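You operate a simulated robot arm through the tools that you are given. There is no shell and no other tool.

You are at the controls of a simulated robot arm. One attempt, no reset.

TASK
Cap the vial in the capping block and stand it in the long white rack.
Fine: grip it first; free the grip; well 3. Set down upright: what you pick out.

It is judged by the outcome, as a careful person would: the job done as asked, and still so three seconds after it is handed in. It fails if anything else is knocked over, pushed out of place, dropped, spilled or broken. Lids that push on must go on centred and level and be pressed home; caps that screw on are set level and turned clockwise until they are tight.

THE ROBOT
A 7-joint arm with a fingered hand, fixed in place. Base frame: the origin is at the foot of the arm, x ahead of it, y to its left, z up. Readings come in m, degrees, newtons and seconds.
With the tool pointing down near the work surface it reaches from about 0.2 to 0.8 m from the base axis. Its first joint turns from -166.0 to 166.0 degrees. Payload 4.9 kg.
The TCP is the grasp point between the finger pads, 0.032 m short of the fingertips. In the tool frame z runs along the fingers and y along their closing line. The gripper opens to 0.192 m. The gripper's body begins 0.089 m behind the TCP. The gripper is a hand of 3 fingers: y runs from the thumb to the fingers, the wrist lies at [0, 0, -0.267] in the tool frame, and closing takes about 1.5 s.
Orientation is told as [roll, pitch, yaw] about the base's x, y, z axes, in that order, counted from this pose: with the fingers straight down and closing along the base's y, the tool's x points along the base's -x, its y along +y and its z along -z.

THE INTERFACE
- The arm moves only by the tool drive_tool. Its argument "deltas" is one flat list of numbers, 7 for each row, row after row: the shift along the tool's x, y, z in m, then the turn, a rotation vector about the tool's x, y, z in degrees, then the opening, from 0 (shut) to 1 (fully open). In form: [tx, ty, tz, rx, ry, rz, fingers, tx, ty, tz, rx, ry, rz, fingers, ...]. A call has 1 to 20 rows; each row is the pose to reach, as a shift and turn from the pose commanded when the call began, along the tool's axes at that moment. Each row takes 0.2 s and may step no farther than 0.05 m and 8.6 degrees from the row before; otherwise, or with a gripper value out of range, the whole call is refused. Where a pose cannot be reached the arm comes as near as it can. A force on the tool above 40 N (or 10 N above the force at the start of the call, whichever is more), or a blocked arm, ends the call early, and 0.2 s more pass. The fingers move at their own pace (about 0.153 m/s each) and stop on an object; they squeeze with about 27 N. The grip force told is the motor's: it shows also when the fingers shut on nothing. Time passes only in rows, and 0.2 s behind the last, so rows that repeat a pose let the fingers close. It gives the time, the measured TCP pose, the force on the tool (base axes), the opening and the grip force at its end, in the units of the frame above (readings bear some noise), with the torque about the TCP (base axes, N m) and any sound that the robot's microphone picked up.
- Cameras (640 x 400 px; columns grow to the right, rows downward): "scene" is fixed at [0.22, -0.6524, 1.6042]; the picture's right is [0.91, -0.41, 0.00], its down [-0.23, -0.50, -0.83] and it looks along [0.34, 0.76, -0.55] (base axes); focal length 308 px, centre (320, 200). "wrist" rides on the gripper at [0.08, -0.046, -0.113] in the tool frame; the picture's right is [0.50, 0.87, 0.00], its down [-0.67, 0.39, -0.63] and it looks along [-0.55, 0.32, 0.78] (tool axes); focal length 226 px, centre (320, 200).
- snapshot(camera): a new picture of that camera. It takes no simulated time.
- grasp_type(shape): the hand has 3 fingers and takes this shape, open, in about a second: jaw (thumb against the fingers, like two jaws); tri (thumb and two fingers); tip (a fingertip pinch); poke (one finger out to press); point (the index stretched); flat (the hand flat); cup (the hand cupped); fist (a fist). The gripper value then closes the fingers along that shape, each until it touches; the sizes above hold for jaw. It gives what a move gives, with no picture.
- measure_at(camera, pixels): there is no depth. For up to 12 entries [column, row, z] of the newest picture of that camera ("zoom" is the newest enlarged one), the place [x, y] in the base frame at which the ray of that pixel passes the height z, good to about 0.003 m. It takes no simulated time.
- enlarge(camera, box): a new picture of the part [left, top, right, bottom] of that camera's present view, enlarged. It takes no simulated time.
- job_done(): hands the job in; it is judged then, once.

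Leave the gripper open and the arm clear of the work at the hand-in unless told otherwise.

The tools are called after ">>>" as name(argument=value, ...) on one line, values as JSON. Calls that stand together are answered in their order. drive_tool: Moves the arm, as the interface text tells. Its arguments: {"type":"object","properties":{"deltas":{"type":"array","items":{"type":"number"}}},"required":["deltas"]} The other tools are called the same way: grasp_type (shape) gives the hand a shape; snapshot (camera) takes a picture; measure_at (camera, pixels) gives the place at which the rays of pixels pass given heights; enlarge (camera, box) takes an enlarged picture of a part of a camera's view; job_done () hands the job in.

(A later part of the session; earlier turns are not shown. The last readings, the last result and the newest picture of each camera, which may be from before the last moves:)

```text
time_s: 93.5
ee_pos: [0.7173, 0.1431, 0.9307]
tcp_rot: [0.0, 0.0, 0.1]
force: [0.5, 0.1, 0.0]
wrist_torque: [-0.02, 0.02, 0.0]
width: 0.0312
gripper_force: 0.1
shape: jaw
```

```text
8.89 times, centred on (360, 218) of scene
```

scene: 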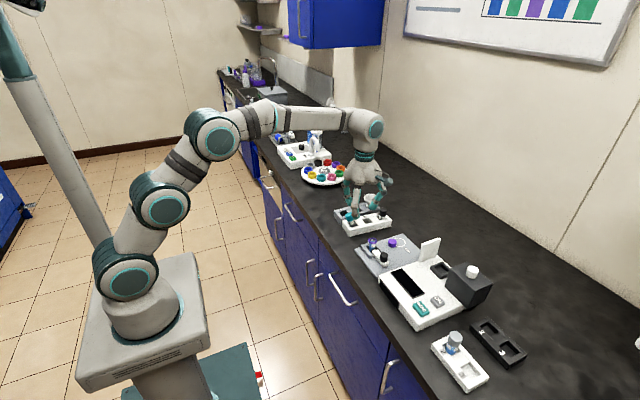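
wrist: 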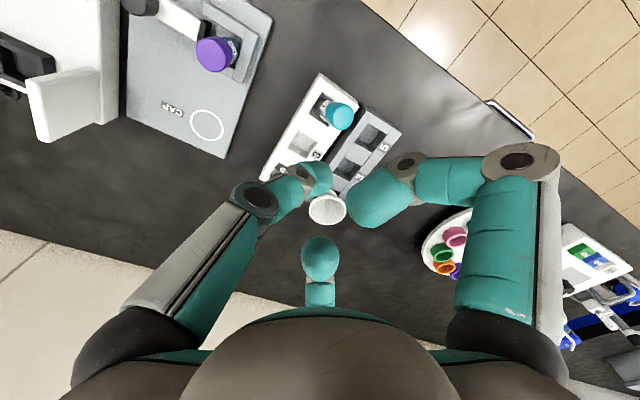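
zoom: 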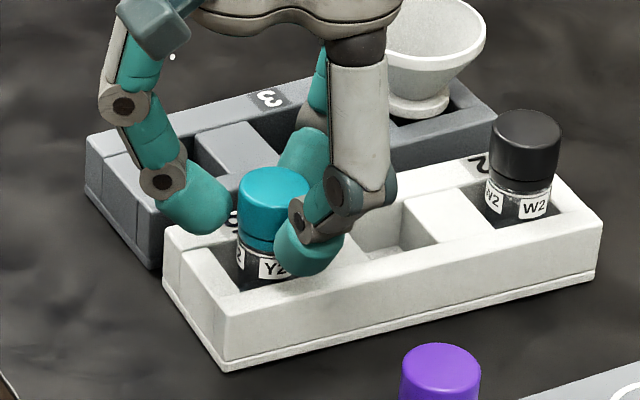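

Y2 looks upright now. I open slowly and check that it stays.

>>> drive_tool(deltas=[0, 0, 0, 0, 0, 0, 0.18, 0, 0, 0, 0, 0, 0, 0.2, 0, 0, 0, 0, 0, 0, 0.23, 0, 0, 0, 0, 0, 0, 0.27, 0, 0, 0, 0, 0, 0, 0.32, 0, 0, 0, 0, 0, 0, 0.32])

>>> enlarge(camera="wrist", box=[240, 100, 400, 220])

>>> enlarge(camera="scene", box=[330, 195, 390, 240])

```text
time_s: 94.8
ee_pos: [0.7177, 0.1416, 0.9308]
tcp_rot: [0.0, 0.0, 0.0]
force: [0.5, 0.3, -0.1]
wrist_torque: [0.01, -0.04, 0.03]
width: 0.0608
gripper_force: 0.0
shape: jaw
```

```text
3.33 times, centred on (320, 160) of wrist
```

zoom: 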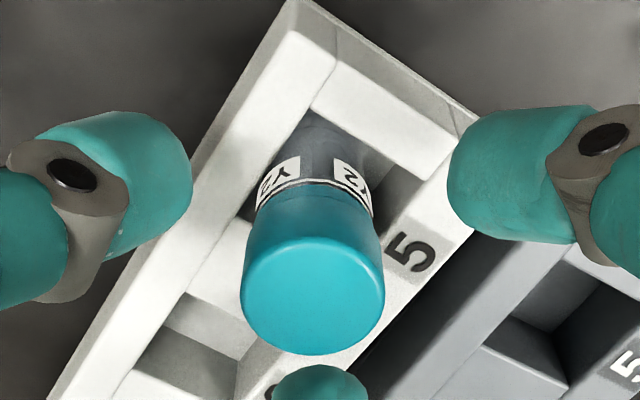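

```text
8.89 times, centred on (360, 218) of scene
```

zoom: 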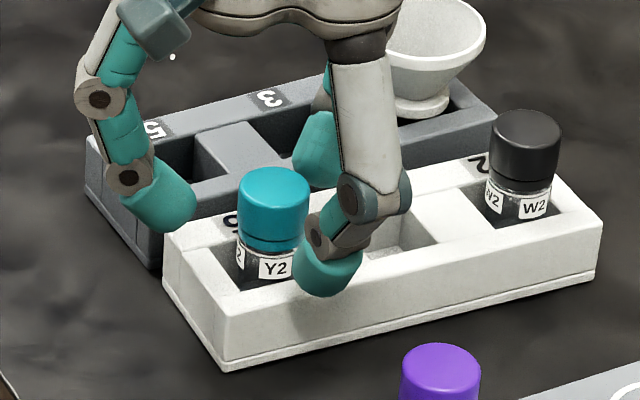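

Y2 now stands upright like W2. Next I draw the white rack back to its place. I rise to z≈1.03, take the poke shape and move above well 3 (0.777, 0.142).

>>> drive_tool(deltas=[0, 0, -0.03, 0, 0, 0, 0.32, 0, 0, -0.07, 0, 0, 0, 0.32, 0, 0, -0.1, 0, 0, 0, 0.32, 0, 0, -0.1, 0, 0, 0, 0.32])

>>> enlarge(camera="scene", box=[320, 180, 420, 280])

>>> grasp_type(shape="poke")

>>> drive_tool(deltas=[-0.03, 0, 0, 0, 0, 0, 0, -0.06, 0, 0.01, 0, 0, 0, 0, -0.06, 0, 0.05, 0, 0, 0, 0, -0.06, 0, 0.07, 0, 0, 0, 0, -0.06, 0, 0.07, 0, 0, 0, 0])

>>> snapshot(camera="wrist")

>>> enlarge(camera="scene", box=[330, 175, 410, 235])

```text
time_s: 95.8
ee_pos: [0.7148, 0.1407, 1.0296]
tcp_rot: [0.1, 0.1, 0.0]
force: [0.1, 0.1, -0.4]
wrist_torque: [-0.02, -0.02, 0.01]
width: 0.0613
gripper_force: 0.1
shape: jaw
```

```text
4.00 times, centred on (370, 230) of scene
```

zoom: 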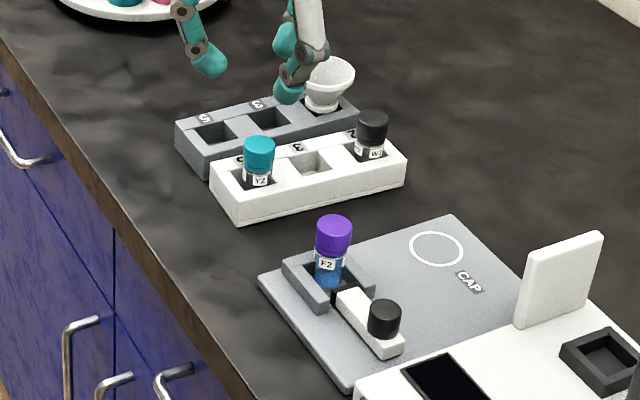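

```text
time_s: 96.8
ee_pos: [0.7155, 0.141, 1.0299]
tcp_rot: [0.0, 0.0, -0.1]
force: [-0.1, 0.7, 0.1]
wrist_torque: [0.01, 0.02, 0.05]
width: 0.0
gripper_force: 0.1
shape: poke
```

```text
time_s: 98.0
ee_pos: [0.7759, 0.1416, 0.9598]
tcp_rot: [0.0, 0.1, 0.0]
force: [-0.2, -0.2, 0.2]
wrist_torque: [0.02, -0.02, 0.02]
width: 0.0001
gripper_force: 27.1
shape: jaw
out of reach, approached as far as the arm can: row 2
```

```text
taken
```

wrist: 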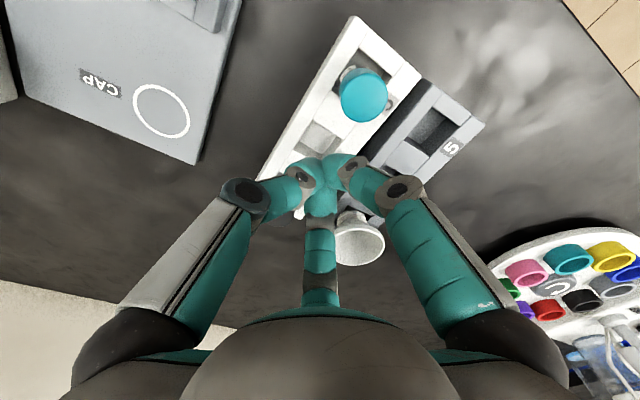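

```text
6.67 times, centred on (370, 205) of scene
```

zoom: 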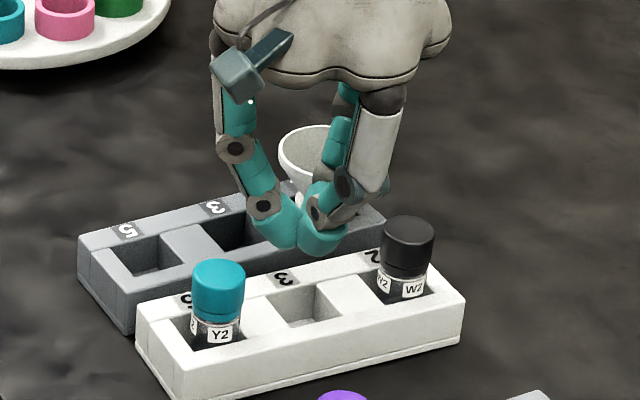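

A gripper value switches "poke" back to jaw, so I'll instead hook with one open finger: with yaw 30° and opening 0.55, finger B points along +60° and can drop into well 3 while the palm sits in front of the rack, clear of F2. I go to (0.7465, 0.089, 0.985) and set that.

>>> drive_tool(deltas=[0.01, -0.018, -0.012, 0, 0, 0, 0, 0.02, -0.036, -0.025, 0, 0, -7.5, 0.2, 0.0295, -0.0524, -0.025, 0, 0, -15, 0.4, 0.0295, -0.0524, -0.025, 0, 0, -22.5, 0.55, 0.0295, -0.0524, -0.025, 0, 0, -30, 0.55, 0.0295, -0.0524, -0.025, 0, 0, -30, 0.55, 0.0295, -0.0524, -0.025, 0, 0, -30, 0.55])

>>> snapshot(camera="wrist")

>>> enlarge(camera="scene", box=[320, 180, 410, 250])

```text
time_s: 99.5
ee_pos: [0.747, 0.0881, 0.9864]
tcp_rot: [0.0, 0.0, 30.0]
force: [0.3, 0.2, 0.5]
wrist_torque: [0.0, 0.01, -0.04]
width: 0.1011
gripper_force: 0.1
shape: jaw
```

```text
taken
```

wrist: 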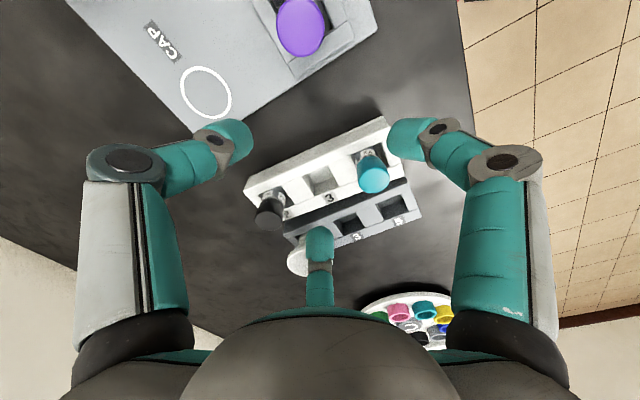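

```text
5.71 times, centred on (365, 215) of scene
```

zoom: 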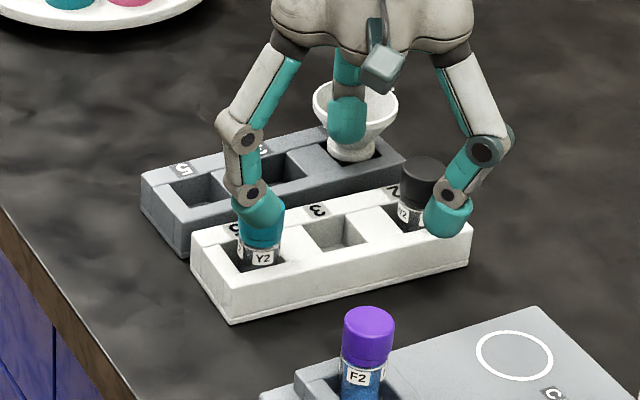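

Finger B's tip should be above well 3. I descend to z≈0.930 (tip 0.898, still above the rack) and inspect.

>>> drive_tool(deltas=[-0.0015, 0.0026, 0.02, 0, 0, 0, 0.55, -0.0015, 0.0026, 0.04, 0, 0, 0, 0.55, -0.0015, 0.0026, 0.056, 0, 0, 0, 0.55, -0.0015, 0.0026, 0.056, 0, 0, 0, 0.55])

>>> enlarge(camera="wrist", box=[240, 140, 400, 260])

>>> enlarge(camera="scene", box=[330, 190, 400, 240])

```text
time_s: 100.5
ee_pos: [0.7491, 0.0932, 0.9294]
tcp_rot: [-0.1, 0.0, 30.0]
force: [-0.4, -0.7, 0.7]
wrist_torque: [0.0, 0.01, 0.0]
width: 0.1009
gripper_force: 0.0
shape: jaw
```

```text
3.33 times, centred on (320, 200) of wrist
```

zoom: 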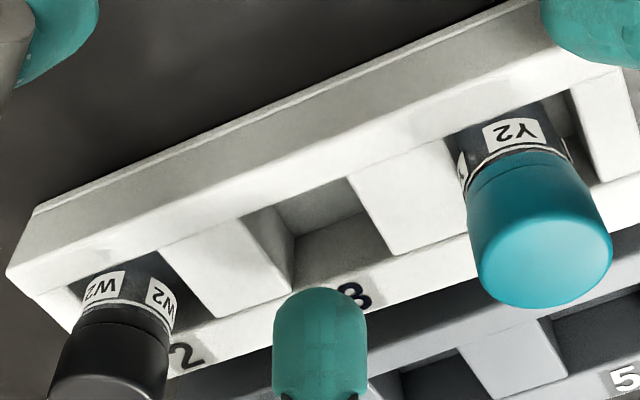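

```text
8.00 times, centred on (365, 215) of scene
```

zoom: 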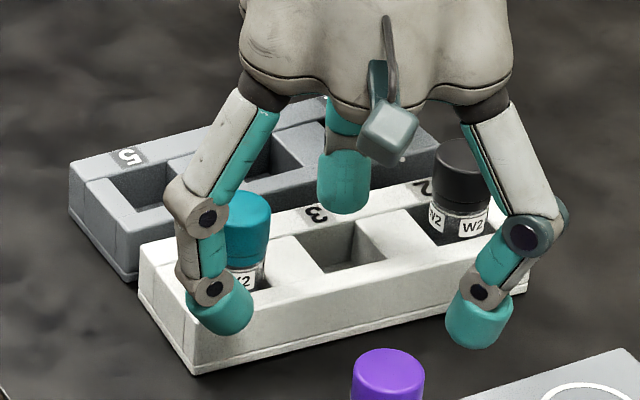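

Finger B's projection on the rack top falls at zoom (320,251), inside well 3 but a bit toward its far edge. I shift (-2, -4) mm and lower to z≈0.902.

>>> drive_tool(deltas=[0.0037, -0.0025, 0.006, 0, 0, 0, 0.55, 0.0037, -0.0025, 0.014, 0, 0, 0, 0.55, 0.0037, -0.0025, 0.021, 0, 0, 0, 0.55, 0.0037, -0.0025, 0.0275, 0, 0, 0, 0.55, 0.0037, -0.0025, 0.0275, 0, 0, 0, 0.55])

>>> enlarge(camera="wrist", box=[240, 140, 400, 260])

>>> enlarge(camera="scene", box=[330, 190, 400, 240])

```text
time_s: 101.8
ee_pos: [0.7452, 0.0865, 0.9022]
tcp_rot: [0.1, 0.0, 30.0]
force: [0.4, 0.0, 0.3]
wrist_torque: [0.01, -0.02, 0.0]
width: 0.1009
gripper_force: 0.0
shape: jaw
```

```text
3.33 times, centred on (320, 200) of wrist
```

zoom: 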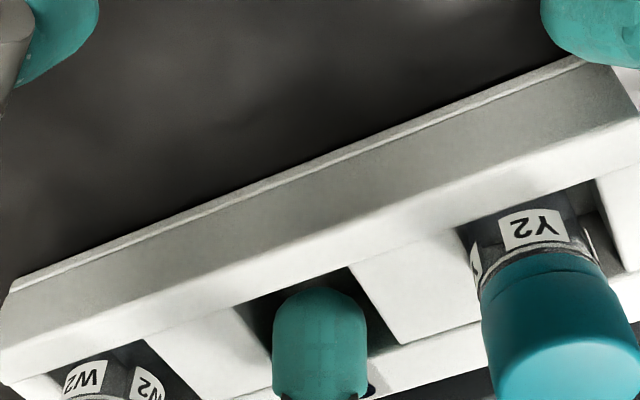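

```text
8.00 times, centred on (365, 215) of scene
```

zoom: 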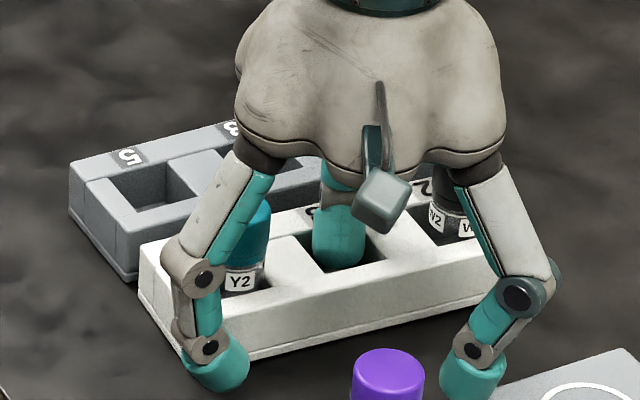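

Finger B is in well 3 without contact. I pull toward -y in 3 mm steps, 12 mm first, watching the force.

>>> drive_tool(deltas=[0.0015, -0.0026, 0, 0, 0, 0, 0.55, 0.003, -0.0052, 0, 0, 0, 0, 0.55, 0.0045, -0.0078, 0, 0, 0, 0, 0.55, 0.0045, -0.0078, 0, 0, 0, 0, 0.55])

>>> enlarge(camera="wrist", box=[240, 140, 400, 260])

>>> enlarge(camera="scene", box=[320, 180, 420, 280])

```text
time_s: 102.8
ee_pos: [0.7452, 0.0797, 0.9017]
tcp_rot: [0.1, 0.0, 30.0]
force: [0.3, 0.4, 1.1]
wrist_torque: [0.03, 0.01, 0.04]
width: 0.1015
gripper_force: 0.1
shape: jaw
```

```text
3.33 times, centred on (320, 200) of wrist
```

zoom: 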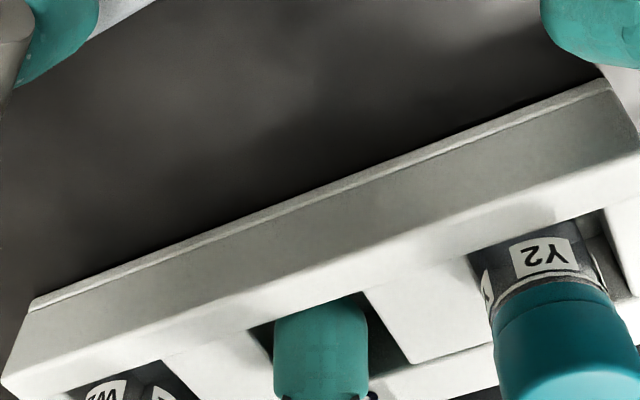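

```text
4.00 times, centred on (370, 230) of scene
```

zoom: 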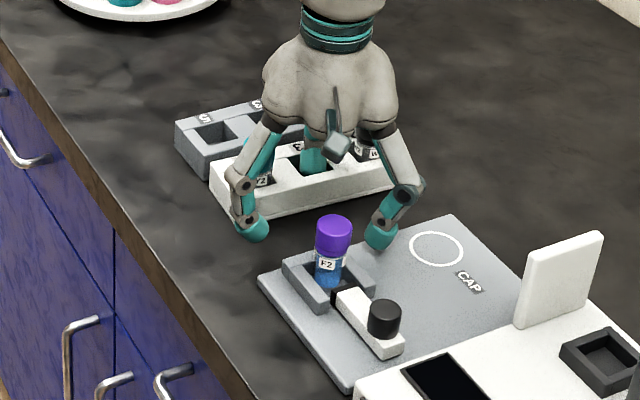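

Finger is now at the front wall; the rack hasn't moved yet. I continue 6 mm.

>>> drive_tool(deltas=[0.001, -0.0017, 0, 0, 0, 0, 0.55, 0.002, -0.0035, 0, 0, 0, 0, 0.55, 0.003, -0.0052, 0, 0, 0, 0, 0.55, 0.003, -0.0052, 0, 0, 0, 0, 0.55])

>>> enlarge(camera="wrist", box=[240, 140, 400, 260])

>>> enlarge(camera="scene", box=[320, 180, 420, 280])

```text
time_s: 103.8
ee_pos: [0.7459, 0.0728, 0.9037]
tcp_rot: [0.0, 0.0, 30.0]
force: [-0.1, -0.1, 0.5]
wrist_torque: [0.02, -0.03, 0.01]
width: 0.1012
gripper_force: 0.0
shape: jaw
```

```text
3.33 times, centred on (320, 200) of wrist
```

zoom: 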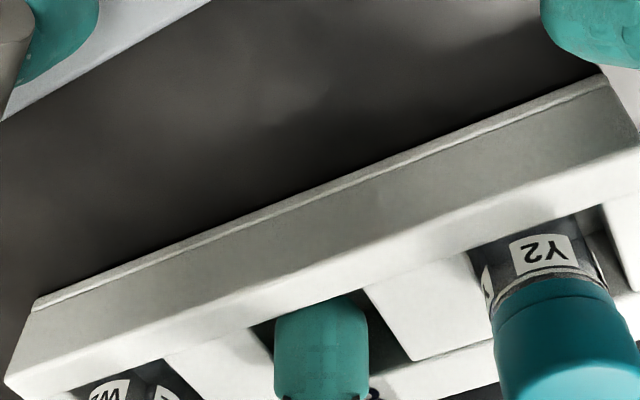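

```text
4.00 times, centred on (370, 230) of scene
```

zoom: 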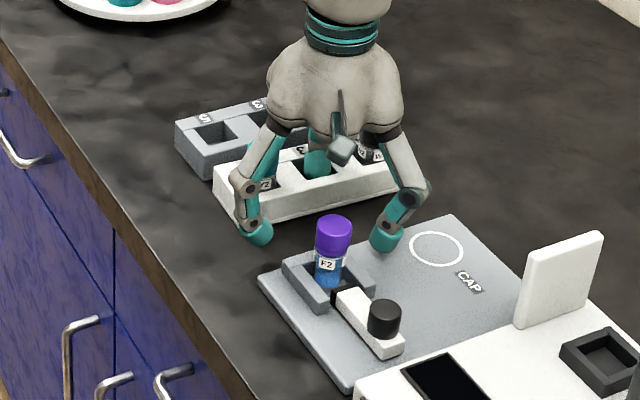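

The rack now follows the finger. I compare its front bottom edge with the original picture (same box: edge ran from (0,78) to (265,0)).

>>> enlarge(camera="scene", box=[355, 232, 405, 264])

>>> enlarge(camera="scene", box=[345, 220, 425, 280])

```text
12.50 times, centred on (380, 248) of scene
```

zoom: 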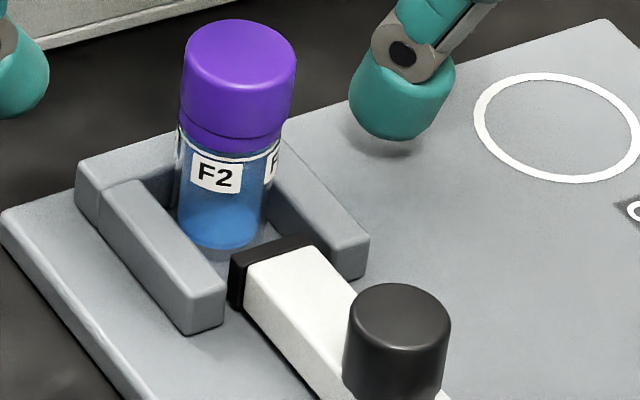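

```text
6.67 times, centred on (385, 250) of scene
```

zoom: 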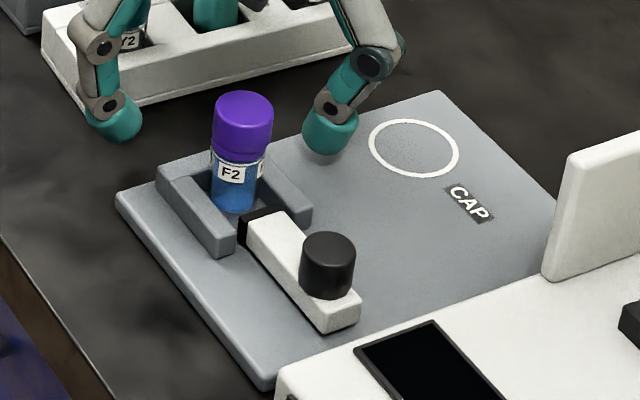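

The edge is now parallel to the original and about 6.5 mm short. I pull 6.5 mm further.

>>> drive_tool(deltas=[0.001, -0.0017, 0, 0, 0, 0, 0.55, 0.002, -0.0035, 0, 0, 0, 0, 0.55, 0.0032, -0.0056, 0, 0, 0, 0, 0.55, 0.0032, -0.0056, 0, 0, 0, 0, 0.55])

>>> enlarge(camera="scene", box=[355, 232, 405, 264])

>>> enlarge(camera="scene", box=[345, 220, 425, 280])

>>> enlarge(camera="wrist", box=[240, 140, 400, 260])

```text
time_s: 104.8
ee_pos: [0.7453, 0.0665, 0.902]
tcp_rot: [0.0, -0.1, 30.0]
force: [-0.1, 0.1, 0.6]
wrist_torque: [0.0, -0.03, 0.01]
width: 0.1014
gripper_force: 0.0
shape: jaw
```

```text
12.50 times, centred on (380, 248) of scene
```

zoom: 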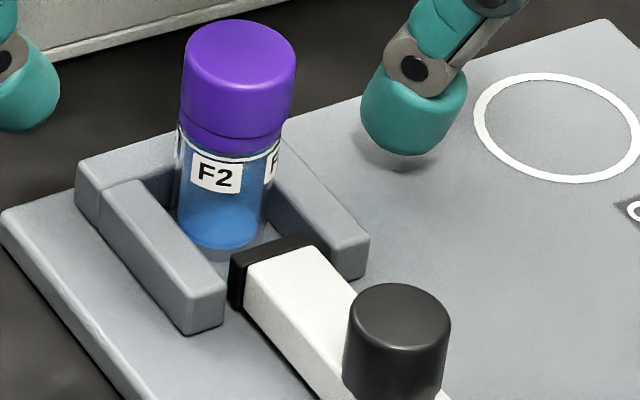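

```text
6.67 times, centred on (385, 250) of scene
```

zoom: 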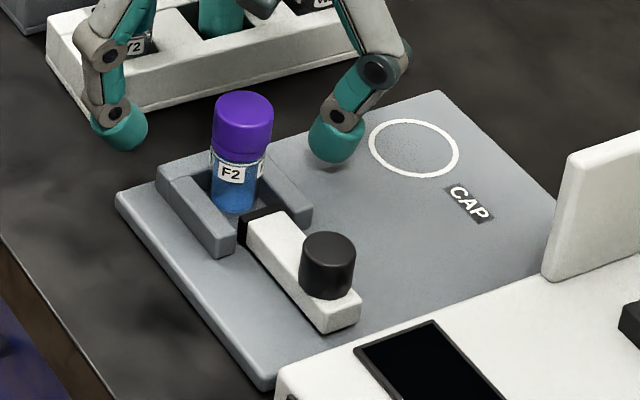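

```text
3.33 times, centred on (320, 200) of wrist
```

zoom: 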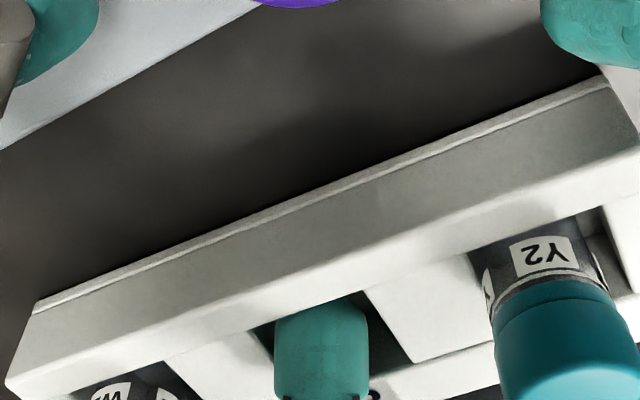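

The front edge is within ~1.5 mm of its original line. I relieve contact (+2 mm y), lift the finger straight out, and compare the whole rack against the original view.

>>> drive_tool(deltas=[-0.001, 0.0017, 0, 0, 0, 0, 0.55, -0.001, 0.0017, -0.015, 0, 0, 0, 0.55, -0.001, 0.0017, -0.04, 0, 0, 0, 0.55, -0.001, 0.0017, -0.08, 0, 0, 0, 0.55, 0.03, 0.0017, -0.1, 0, 0, 0, 0.55, 0.07, 0.0017, -0.11, 0, 0, 0, 0.55, 0.11, 0.0017, -0.12, 0, 0, 0, 0.55, 0.11, 0.0017, -0.12, 0, 0, 0, 0.55])

>>> enlarge(camera="scene", box=[345, 220, 425, 280])

>>> enlarge(camera="scene", box=[320, 180, 420, 280])

>>> enlarge(camera="scene", box=[335, 195, 405, 245])

```text
time_s: 106.5
ee_pos: [0.6489, 0.0133, 1.0246]
tcp_rot: [0.0, 0.0, 30.1]
force: [0.0, -0.4, 0.0]
wrist_torque: [0.0, 0.01, 0.02]
width: 0.1012
gripper_force: 0.0
shape: jaw
```

```text
6.67 times, centred on (385, 250) of scene
```

zoom: 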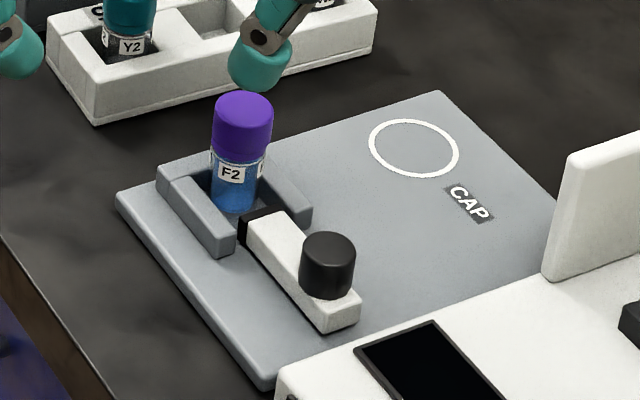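

```text
4.00 times, centred on (370, 230) of scene
```

zoom: 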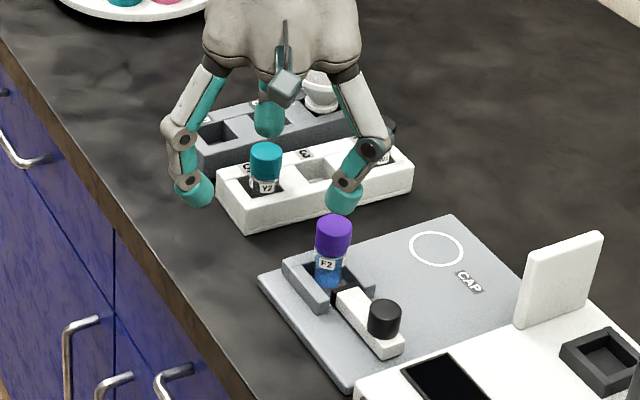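

```text
8.00 times, centred on (370, 220) of scene
```

zoom: 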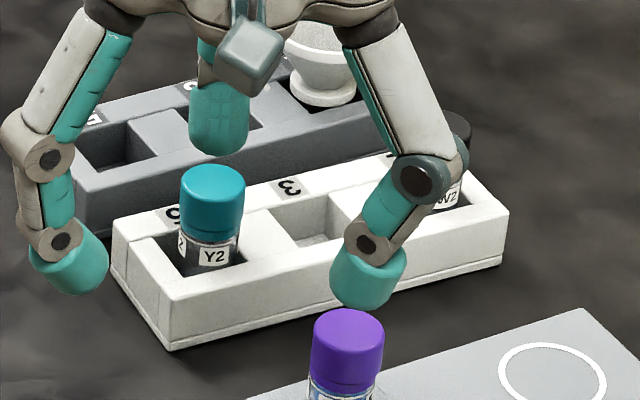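

The rack is back within a millimetre or two of its original outline, and all vials stand upright. Now I pick up F2: move above it at (0.714, 0.009, 1.0), yaw 0, opening 0.34.

>>> drive_tool(deltas=[-0.018, -0.012, 0, 0, 0, 7.5, 0.45, -0.036, -0.024, 0.005, 0, 0, 15, 0.34, -0.0543, -0.036, 0.012, 0, 0, 22.5, 0.34, -0.0543, -0.036, 0.02, 0, 0, 30, 0.34, -0.0543, -0.036, 0.02, 0, 0, 30, 0.34, -0.0543, -0.036, 0.02, 0, 0, 30, 0.34])

>>> snapshot(camera="wrist")

>>> enlarge(camera="wrist", box=[270, 110, 370, 180])

>>> enlarge(camera="scene", box=[335, 195, 405, 250])

```text
time_s: 108.0
ee_pos: [0.7147, 0.0081, 1.0016]
tcp_rot: [-0.1, 0.0, -0.1]
force: [-0.3, -0.2, 0.4]
wrist_torque: [-0.03, -0.02, 0.02]
width: 0.063
gripper_force: 0.0
shape: jaw
```

```text
taken
```

wrist: 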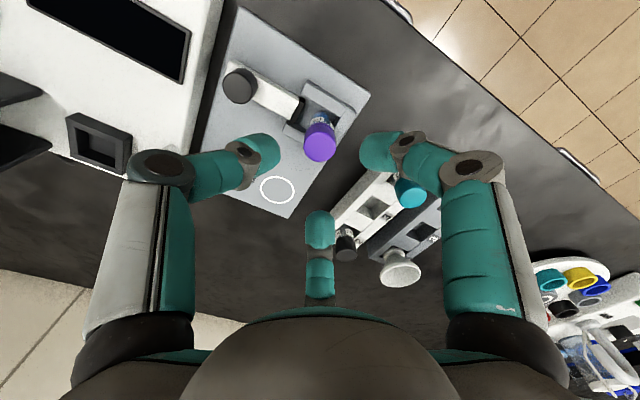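

```text
5.71 times, centred on (320, 145) of wrist
```

zoom: 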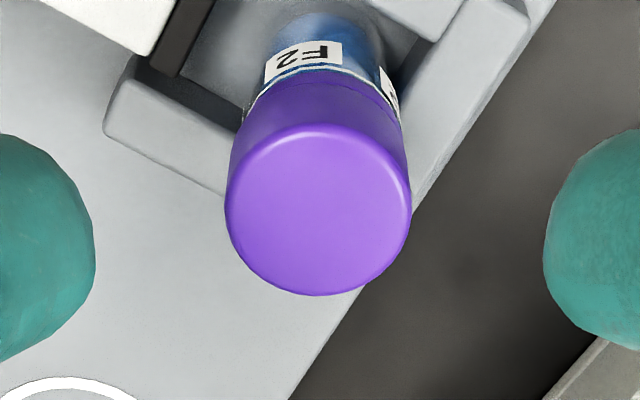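

```text
7.27 times, centred on (370, 222) of scene
```

zoom: 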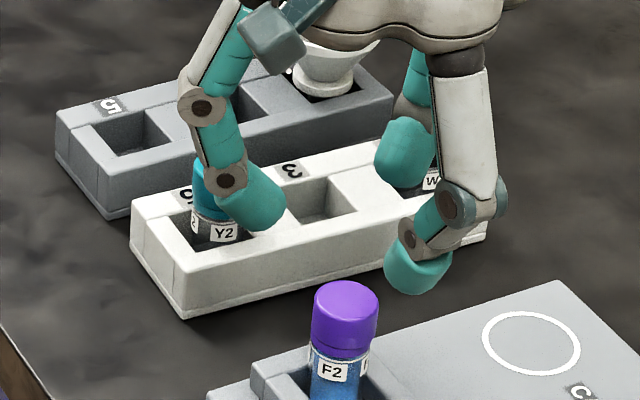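

F2's cap is centred under the hand. I descend to z≈0.947 (tips ≈0.915, about mid-cap) and close.

>>> drive_tool(deltas=[0, 0, 0.02, 0, 0, 0, 0.34, 0, 0, 0.04, 0, 0, 0, 0.34, 0, 0, 0.0545, 0, 0, 0, 0.34, 0, 0, 0.0545, 0, 0, 0, 0.34])

>>> drive_tool(deltas=[0, 0, 0, 0, 0, 0, 0.26, 0, 0, 0, 0, 0, 0, 0.2, 0, 0, 0, 0, 0, 0, 0.1, 0, 0, 0, 0, 0, 0, 0, 0, 0, 0, 0, 0, 0, 0, 0, 0, 0, 0, 0, 0, 0, 0, 0, 0, 0, 0, 0, 0])

>>> enlarge(camera="wrist", box=[240, 110, 400, 230])

>>> enlarge(camera="scene", box=[345, 215, 405, 260])

```text
time_s: 109.0
ee_pos: [0.7139, 0.0078, 0.9493]
tcp_rot: [0.0, -0.1, 0.0]
force: [0.4, -0.3, 0.0]
wrist_torque: [0.05, 0.02, 0.0]
width: 0.0632
gripper_force: 0.1
shape: jaw
```

```text
time_s: 110.5
ee_pos: [0.713, 0.0082, 0.9494]
tcp_rot: [0.0, 0.1, 0.0]
force: [-0.4, 0.7, -0.2]
wrist_torque: [-0.02, 0.01, -0.02]
width: 0.0234
gripper_force: 26.5
shape: tri
```

```text
3.33 times, centred on (320, 170) of wrist
```

zoom: 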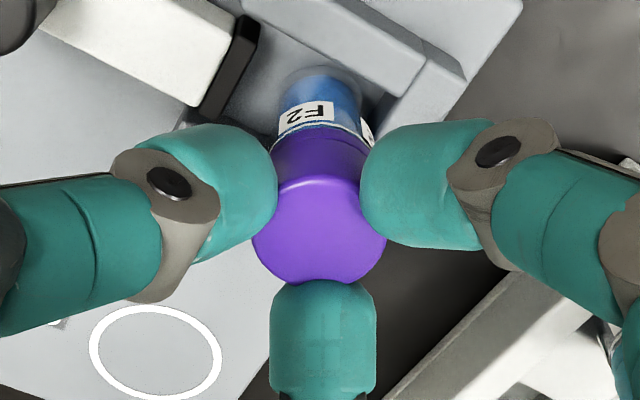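

```text
8.89 times, centred on (375, 238) of scene
```

zoom: 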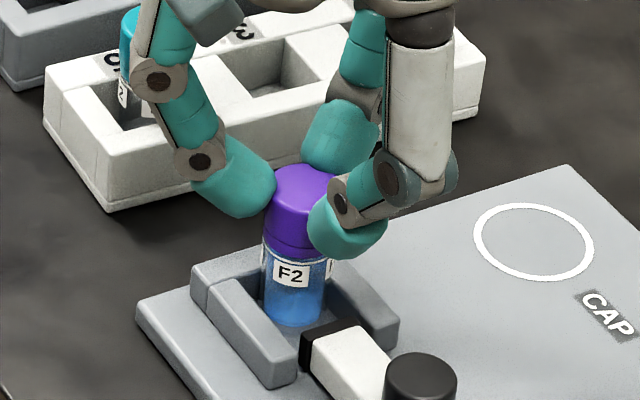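

F2 is gripped by its cap. I lift straight up 40 mm (bottom ≈0.90) and inspect that it hangs upright.

>>> drive_tool(deltas=[0, 0, -0.01, 0, 0, 0, 0, 0, 0, -0.02, 0, 0, 0, 0, 0, 0, -0.03, 0, 0, 0, 0, 0, 0, -0.042, 0, 0, 0, 0, 0, 0, -0.042, 0, 0, 0, 0])

>>> enlarge(camera="scene", box=[345, 205, 405, 250])

>>> enlarge(camera="wrist", box=[240, 110, 400, 230])

```text
time_s: 111.8
ee_pos: [0.7149, 0.0084, 0.9908]
tcp_rot: [0.1, 0.0, 0.0]
force: [0.6, -0.6, -0.8]
wrist_torque: [0.01, 0.0, -0.04]
width: 0.0236
gripper_force: 27.3
shape: tri
```

```text
8.89 times, centred on (375, 228) of scene
```

zoom: 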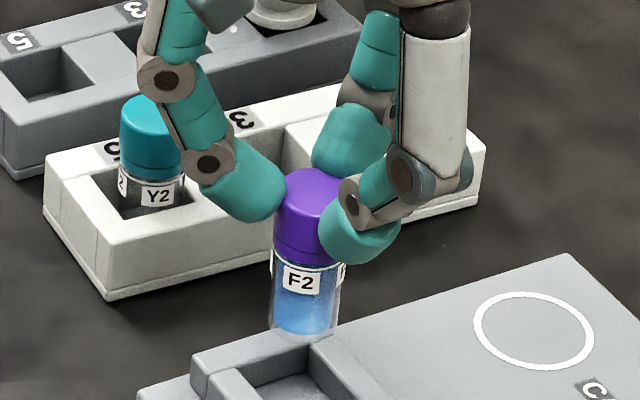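

```text
3.33 times, centred on (320, 170) of wrist
```

zoom: 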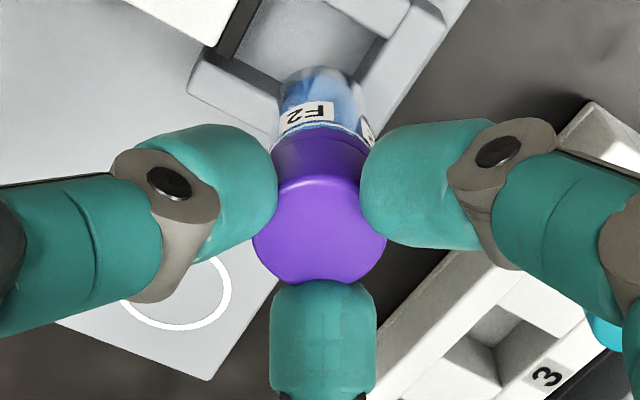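

F2 hangs upright, cap holding. I move to (0.777, 0.065, 0.99), in front of well 3.

>>> drive_tool(deltas=[-0.02, 0.018, 0, 0, 0, 0, 0, -0.041, 0.037, 0, 0, 0, 0, 0, -0.0625, 0.056, 0, 0, 0, 0, 0, -0.0625, 0.056, 0, 0, 0, 0, 0])

>>> snapshot(camera="wrist")

>>> enlarge(camera="wrist", box=[310, 130, 430, 220])

>>> enlarge(camera="scene", box=[340, 195, 410, 245])

```text
time_s: 112.8
ee_pos: [0.7769, 0.0652, 0.9878]
tcp_rot: [0.0, 0.1, 0.1]
force: [0.5, 0.5, -1.7]
wrist_torque: [-0.07, 0.02, -0.03]
width: 0.0236
gripper_force: 27.2
shape: tri
```

```text
taken
```

wrist: 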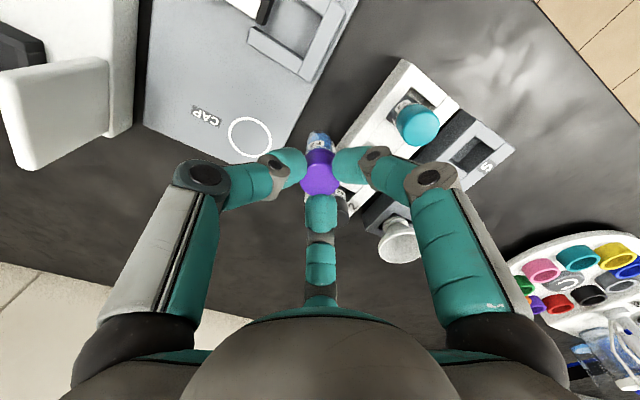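

```text
4.44 times, centred on (370, 175) of wrist
```

zoom: 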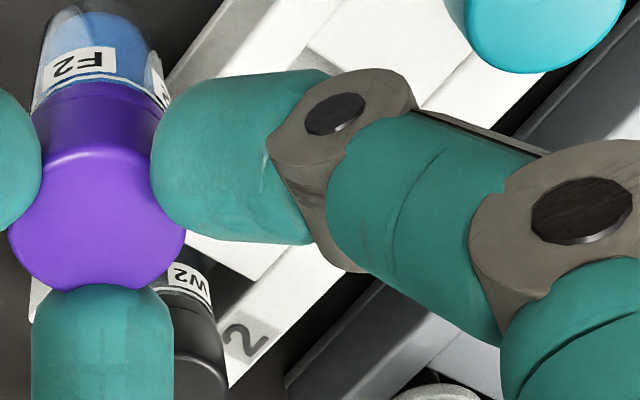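

```text
8.00 times, centred on (375, 220) of scene
```

zoom: 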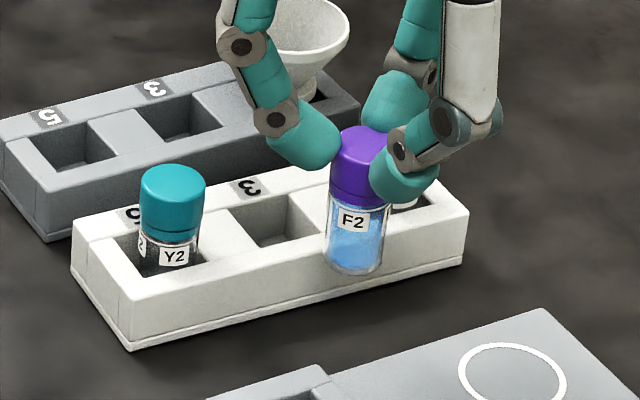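

Well 3 is visible in the scene view. I enlarge it for precise corner measurement.

>>> enlarge(camera="scene", box=[345, 212, 385, 237])

```text
16.00 times, centred on (365, 224) of scene
```

zoom: 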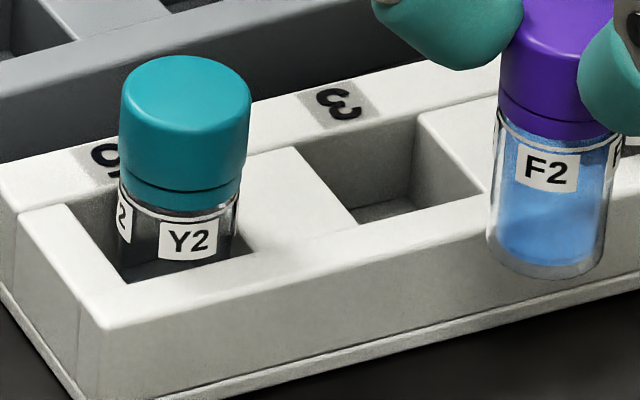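

>>> measure_at(camera="zoom", pixels=[[297, 148, 0.881], [418, 115, 0.881], [488, 192, 0.881], [358, 228, 0.881], [250, 252, 0.881], [125, 283, 0.881], [345, 100, 0.881], [297, 148, 0.881], [418, 115, 0.881], [488, 192, 0.881], [358, 228, 0.881], [392, 171, 0.881]])

>>> measure_at(camera="zoom", pixels=[[297, 148, 0.881], [418, 115, 0.881], [488, 192, 0.881], [358, 228, 0.881], [297, 148, 0.881], [418, 115, 0.881], [488, 192, 0.881], [358, 228, 0.881], [392, 171, 0.881], [392, 171, 0.881], [392, 171, 0.881], [392, 171, 0.881]])

```text
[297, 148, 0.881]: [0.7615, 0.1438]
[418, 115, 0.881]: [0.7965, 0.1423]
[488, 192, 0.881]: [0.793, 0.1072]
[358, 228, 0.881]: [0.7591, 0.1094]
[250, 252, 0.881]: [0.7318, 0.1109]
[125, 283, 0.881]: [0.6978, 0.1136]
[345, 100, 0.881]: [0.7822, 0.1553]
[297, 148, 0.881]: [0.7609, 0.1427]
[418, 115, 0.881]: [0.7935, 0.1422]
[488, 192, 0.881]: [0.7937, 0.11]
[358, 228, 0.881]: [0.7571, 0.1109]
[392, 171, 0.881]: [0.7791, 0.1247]
```

```text
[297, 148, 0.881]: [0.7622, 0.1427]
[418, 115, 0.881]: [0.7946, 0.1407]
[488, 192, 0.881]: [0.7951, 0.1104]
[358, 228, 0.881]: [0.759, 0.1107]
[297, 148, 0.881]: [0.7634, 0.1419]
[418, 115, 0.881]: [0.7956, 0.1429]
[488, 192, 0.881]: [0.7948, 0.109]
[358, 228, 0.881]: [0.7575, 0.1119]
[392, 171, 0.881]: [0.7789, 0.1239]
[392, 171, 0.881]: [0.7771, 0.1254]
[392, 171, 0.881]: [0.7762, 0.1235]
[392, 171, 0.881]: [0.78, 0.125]
```

Well 3 centre ≈ (0.777, 0.126). I move +y 61 mm to be above it at the same height and inspect.

>>> drive_tool(deltas=[0, 0.02, 0, 0, 0, 0, 0, 0, 0.04, 0, 0, 0, 0, 0, 0, 0.061, 0, 0, 0, 0, 0, 0, 0.061, 0, 0, 0, 0, 0])

>>> snapshot(camera="wrist")

>>> enlarge(camera="wrist", box=[260, 90, 380, 190])

>>> enlarge(camera="scene", box=[345, 200, 395, 237])

```text
time_s: 113.8
ee_pos: [0.7768, 0.1268, 0.9901]
tcp_rot: [0.0, 0.0, 0.0]
force: [0.1, -0.3, 0.4]
wrist_torque: [-0.03, 0.0, 0.03]
width: 0.0235
gripper_force: 26.4
shape: tri
```

```text
taken
```

wrist: 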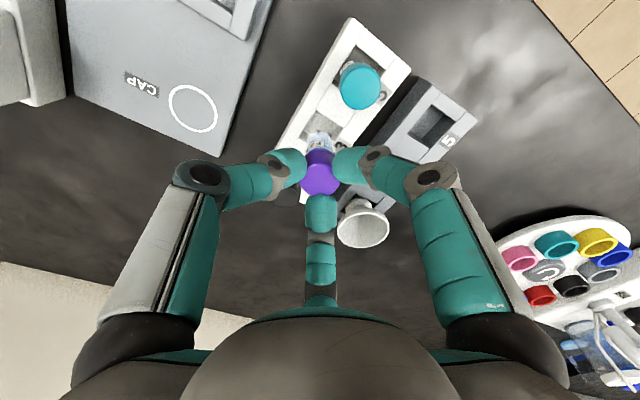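

```text
4.00 times, centred on (320, 140) of wrist
```

zoom: 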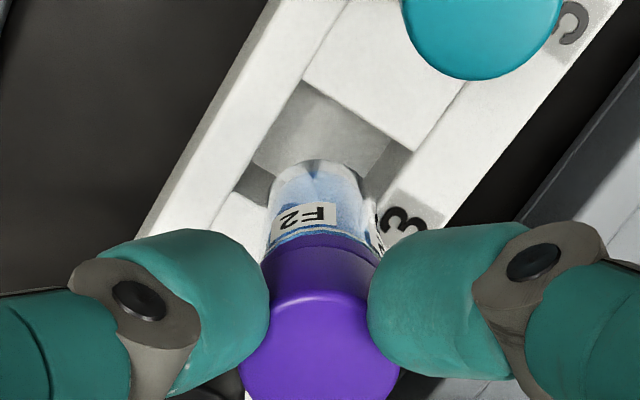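

```text
10.81 times, centred on (370, 218) of scene
```

zoom: 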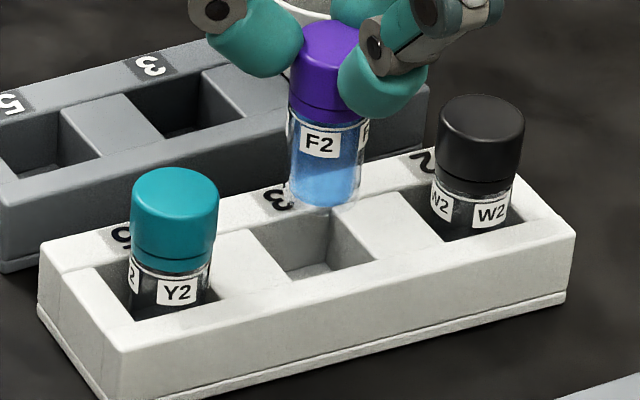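

F2 is above well 3; small correction (+1.3 mm y). I lower until its bottom is ~5 mm above the rack top and check again.

>>> drive_tool(deltas=[-0.0004, 0.0013, 0.008, 0, 0, 0, 0, -0.0004, 0.0013, 0.0165, 0, 0, 0, 0, -0.0004, 0.0013, 0.0165, 0, 0, 0, 0])

>>> enlarge(camera="wrist", box=[270, 100, 370, 180])

>>> enlarge(camera="scene", box=[355, 205, 385, 227])

```text
time_s: 114.5
ee_pos: [0.7773, 0.1268, 0.9723]
tcp_rot: [0.0, 0.0, 0.0]
force: [0.9, 0.4, -0.1]
wrist_torque: [0.03, -0.01, -0.01]
width: 0.0235
gripper_force: 27.3
shape: tri
```

```text
5.00 times, centred on (320, 140) of wrist
```

zoom: 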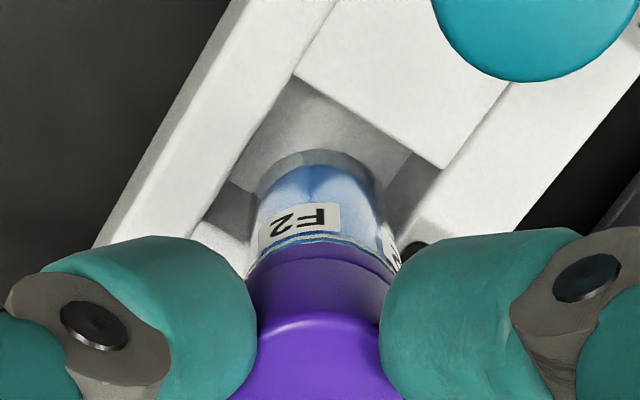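

```text
16.00 times, centred on (370, 216) of scene
```

zoom: 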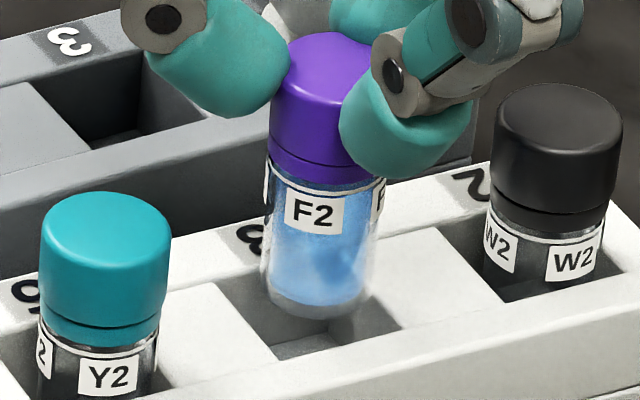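

Both views agree the vial is centred over well 3 within about 1 mm. I lower slowly 12 mm so the bottom enters the well and check forces.

>>> drive_tool(deltas=[0, 0.0005, 0.004, 0, 0, 0, 0, 0, 0.0005, 0.008, 0, 0, 0, 0, 0, 0.0005, 0.012, 0, 0, 0, 0, 0, 0.0005, 0.012, 0, 0, 0, 0])

>>> enlarge(camera="wrist", box=[270, 100, 370, 180])

>>> enlarge(camera="scene", box=[355, 205, 385, 227])

```text
time_s: 115.5
ee_pos: [0.7774, 0.1298, 0.9611]
tcp_rot: [0.0, 0.0, 0.0]
force: [-0.2, 0.1, -0.6]
wrist_torque: [0.03, 0.0, 0.01]
width: 0.0233
gripper_force: 26.6
shape: tri
```

```text
5.00 times, centred on (320, 140) of wrist
```

zoom: 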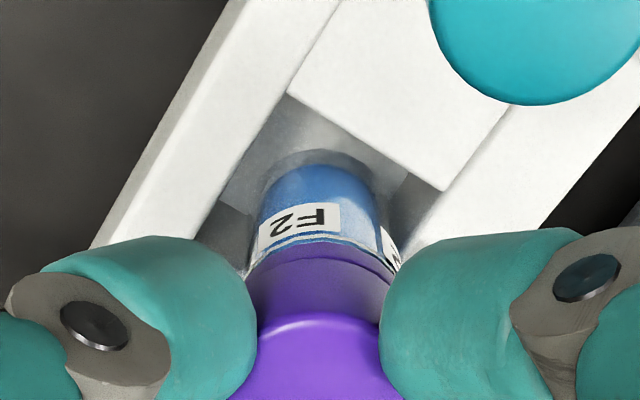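

```text
16.00 times, centred on (370, 216) of scene
```

zoom: 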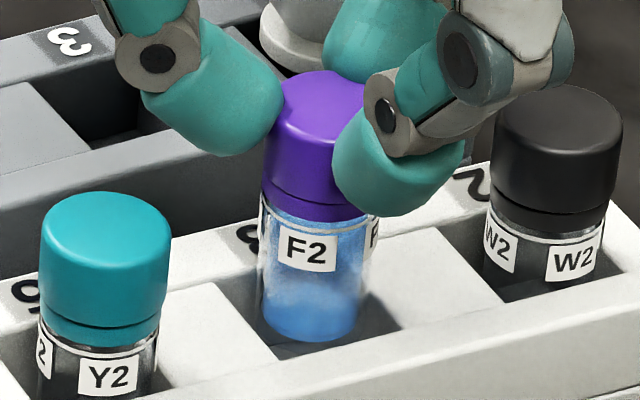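

The vial is entering the well with clearance on all sides and no force. I continue down to z≈0.938.

>>> drive_tool(deltas=[0, 0, 0.005, 0, 0, 0, 0, 0, 0, 0.01, 0, 0, 0, 0, 0, 0, 0.015, 0, 0, 0, 0, 0, 0, 0.021, 0, 0, 0, 0, 0, 0, 0.021, 0, 0, 0, 0])

>>> enlarge(camera="wrist", box=[250, 90, 390, 200])

>>> enlarge(camera="scene", box=[350, 200, 390, 230])

```text
time_s: 116.8
ee_pos: [0.7785, 0.1282, 0.9424]
tcp_rot: [0.1, -0.3, -0.1]
force: [0.8, -0.1, 11.9]
wrist_torque: [-0.05, 0.02, 0.0]
width: 0.024
gripper_force: 27.1
shape: tri
```

```text
3.64 times, centred on (320, 145) of wrist
```

zoom: 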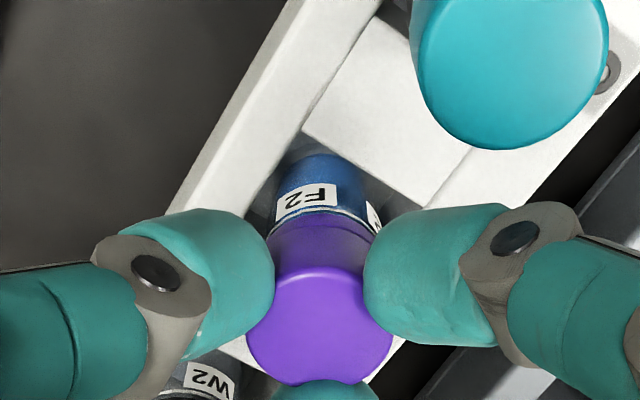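

```text
13.33 times, centred on (370, 215) of scene
```

zoom: 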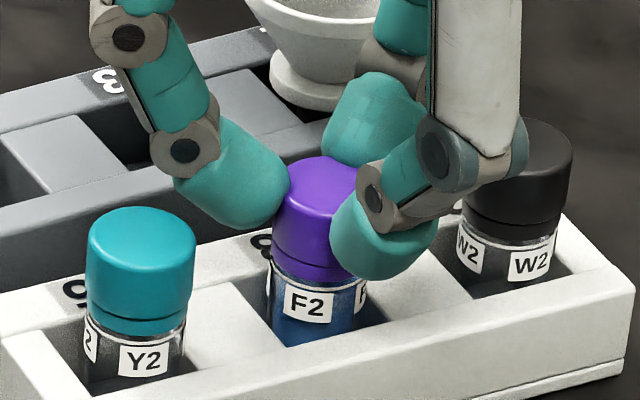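

Fz 12 N: the vial has reached the well floor, at the same level as Y2 and W2. I ease off 1.5 mm, then open slightly to release.

>>> drive_tool(deltas=[0, 0, -0.001, 0, 0, 0, 0, 0, 0, -0.0015, 0, 0, 0, 0, 0, 0, -0.0015, 0, 0, 0, 0])

>>> drive_tool(deltas=[0, 0, 0, 0, 0, 0, 0.14, 0, 0, 0, 0, 0, 0, 0.17, 0, 0, 0, 0, 0, 0, 0.2, 0, 0, 0, 0, 0, 0, 0.2, 0, 0, 0, 0, 0, 0, 0.2])

>>> enlarge(camera="wrist", box=[250, 90, 390, 200])

>>> enlarge(camera="scene", box=[350, 200, 390, 230])

```text
time_s: 117.5
ee_pos: [0.7764, 0.1281, 0.9432]
tcp_rot: [0.0, -0.1, -0.1]
force: [2.3, 0.8, 13.9]
wrist_torque: [-0.03, -0.08, 0.01]
width: 0.0239
gripper_force: 27.1
shape: tri
```

```text
time_s: 118.8
ee_pos: [0.7781, 0.1279, 0.9414]
tcp_rot: [0.0, 0.1, 0.1]
force: [0.5, 0.5, -2.0]
wrist_torque: [0.03, 0.04, 0.02]
width: 0.0366
gripper_force: 0.0
shape: tri
```

```text
3.64 times, centred on (320, 145) of wrist
```

zoom: 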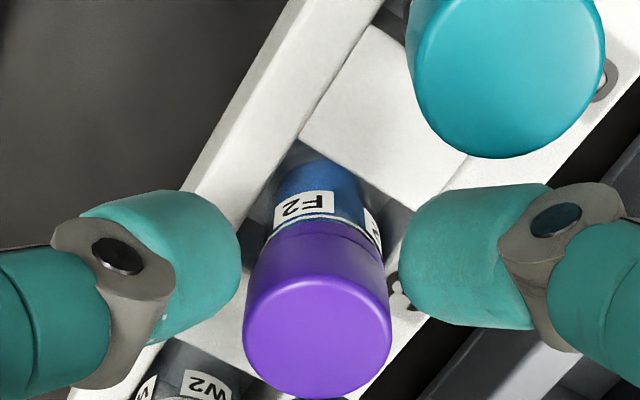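

```text
13.33 times, centred on (370, 215) of scene
```

zoom: 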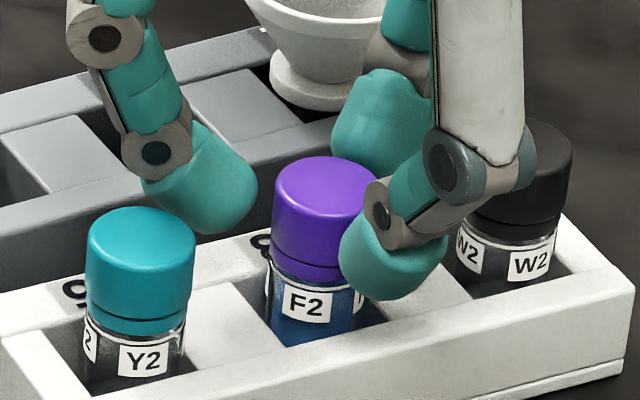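

Released; F2 stands upright in well 3. I lift straight up slowly with the fingers just open.

>>> drive_tool(deltas=[0, 0, -0.005, 0, 0, 0, 0.2, 0, 0, -0.012, 0, 0, 0, 0.2, 0, 0, -0.025, 0, 0, 0, 0.2, 0, 0, -0.042, 0, 0, 0, 0.2, 0, 0, -0.042, 0, 0, 0, 0.2])

>>> enlarge(camera="scene", box=[345, 195, 405, 240])

```text
time_s: 120.0
ee_pos: [0.778, 0.1281, 0.9835]
tcp_rot: [0.0, 0.2, 0.0]
force: [0.6, 0.3, -0.3]
wrist_torque: [0.02, 0.01, 0.03]
width: 0.0365
gripper_force: 0.1
shape: tri
```

```text
8.89 times, centred on (375, 218) of scene
```

zoom: 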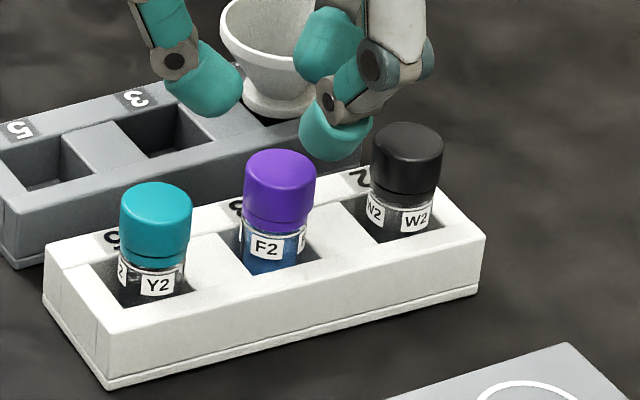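

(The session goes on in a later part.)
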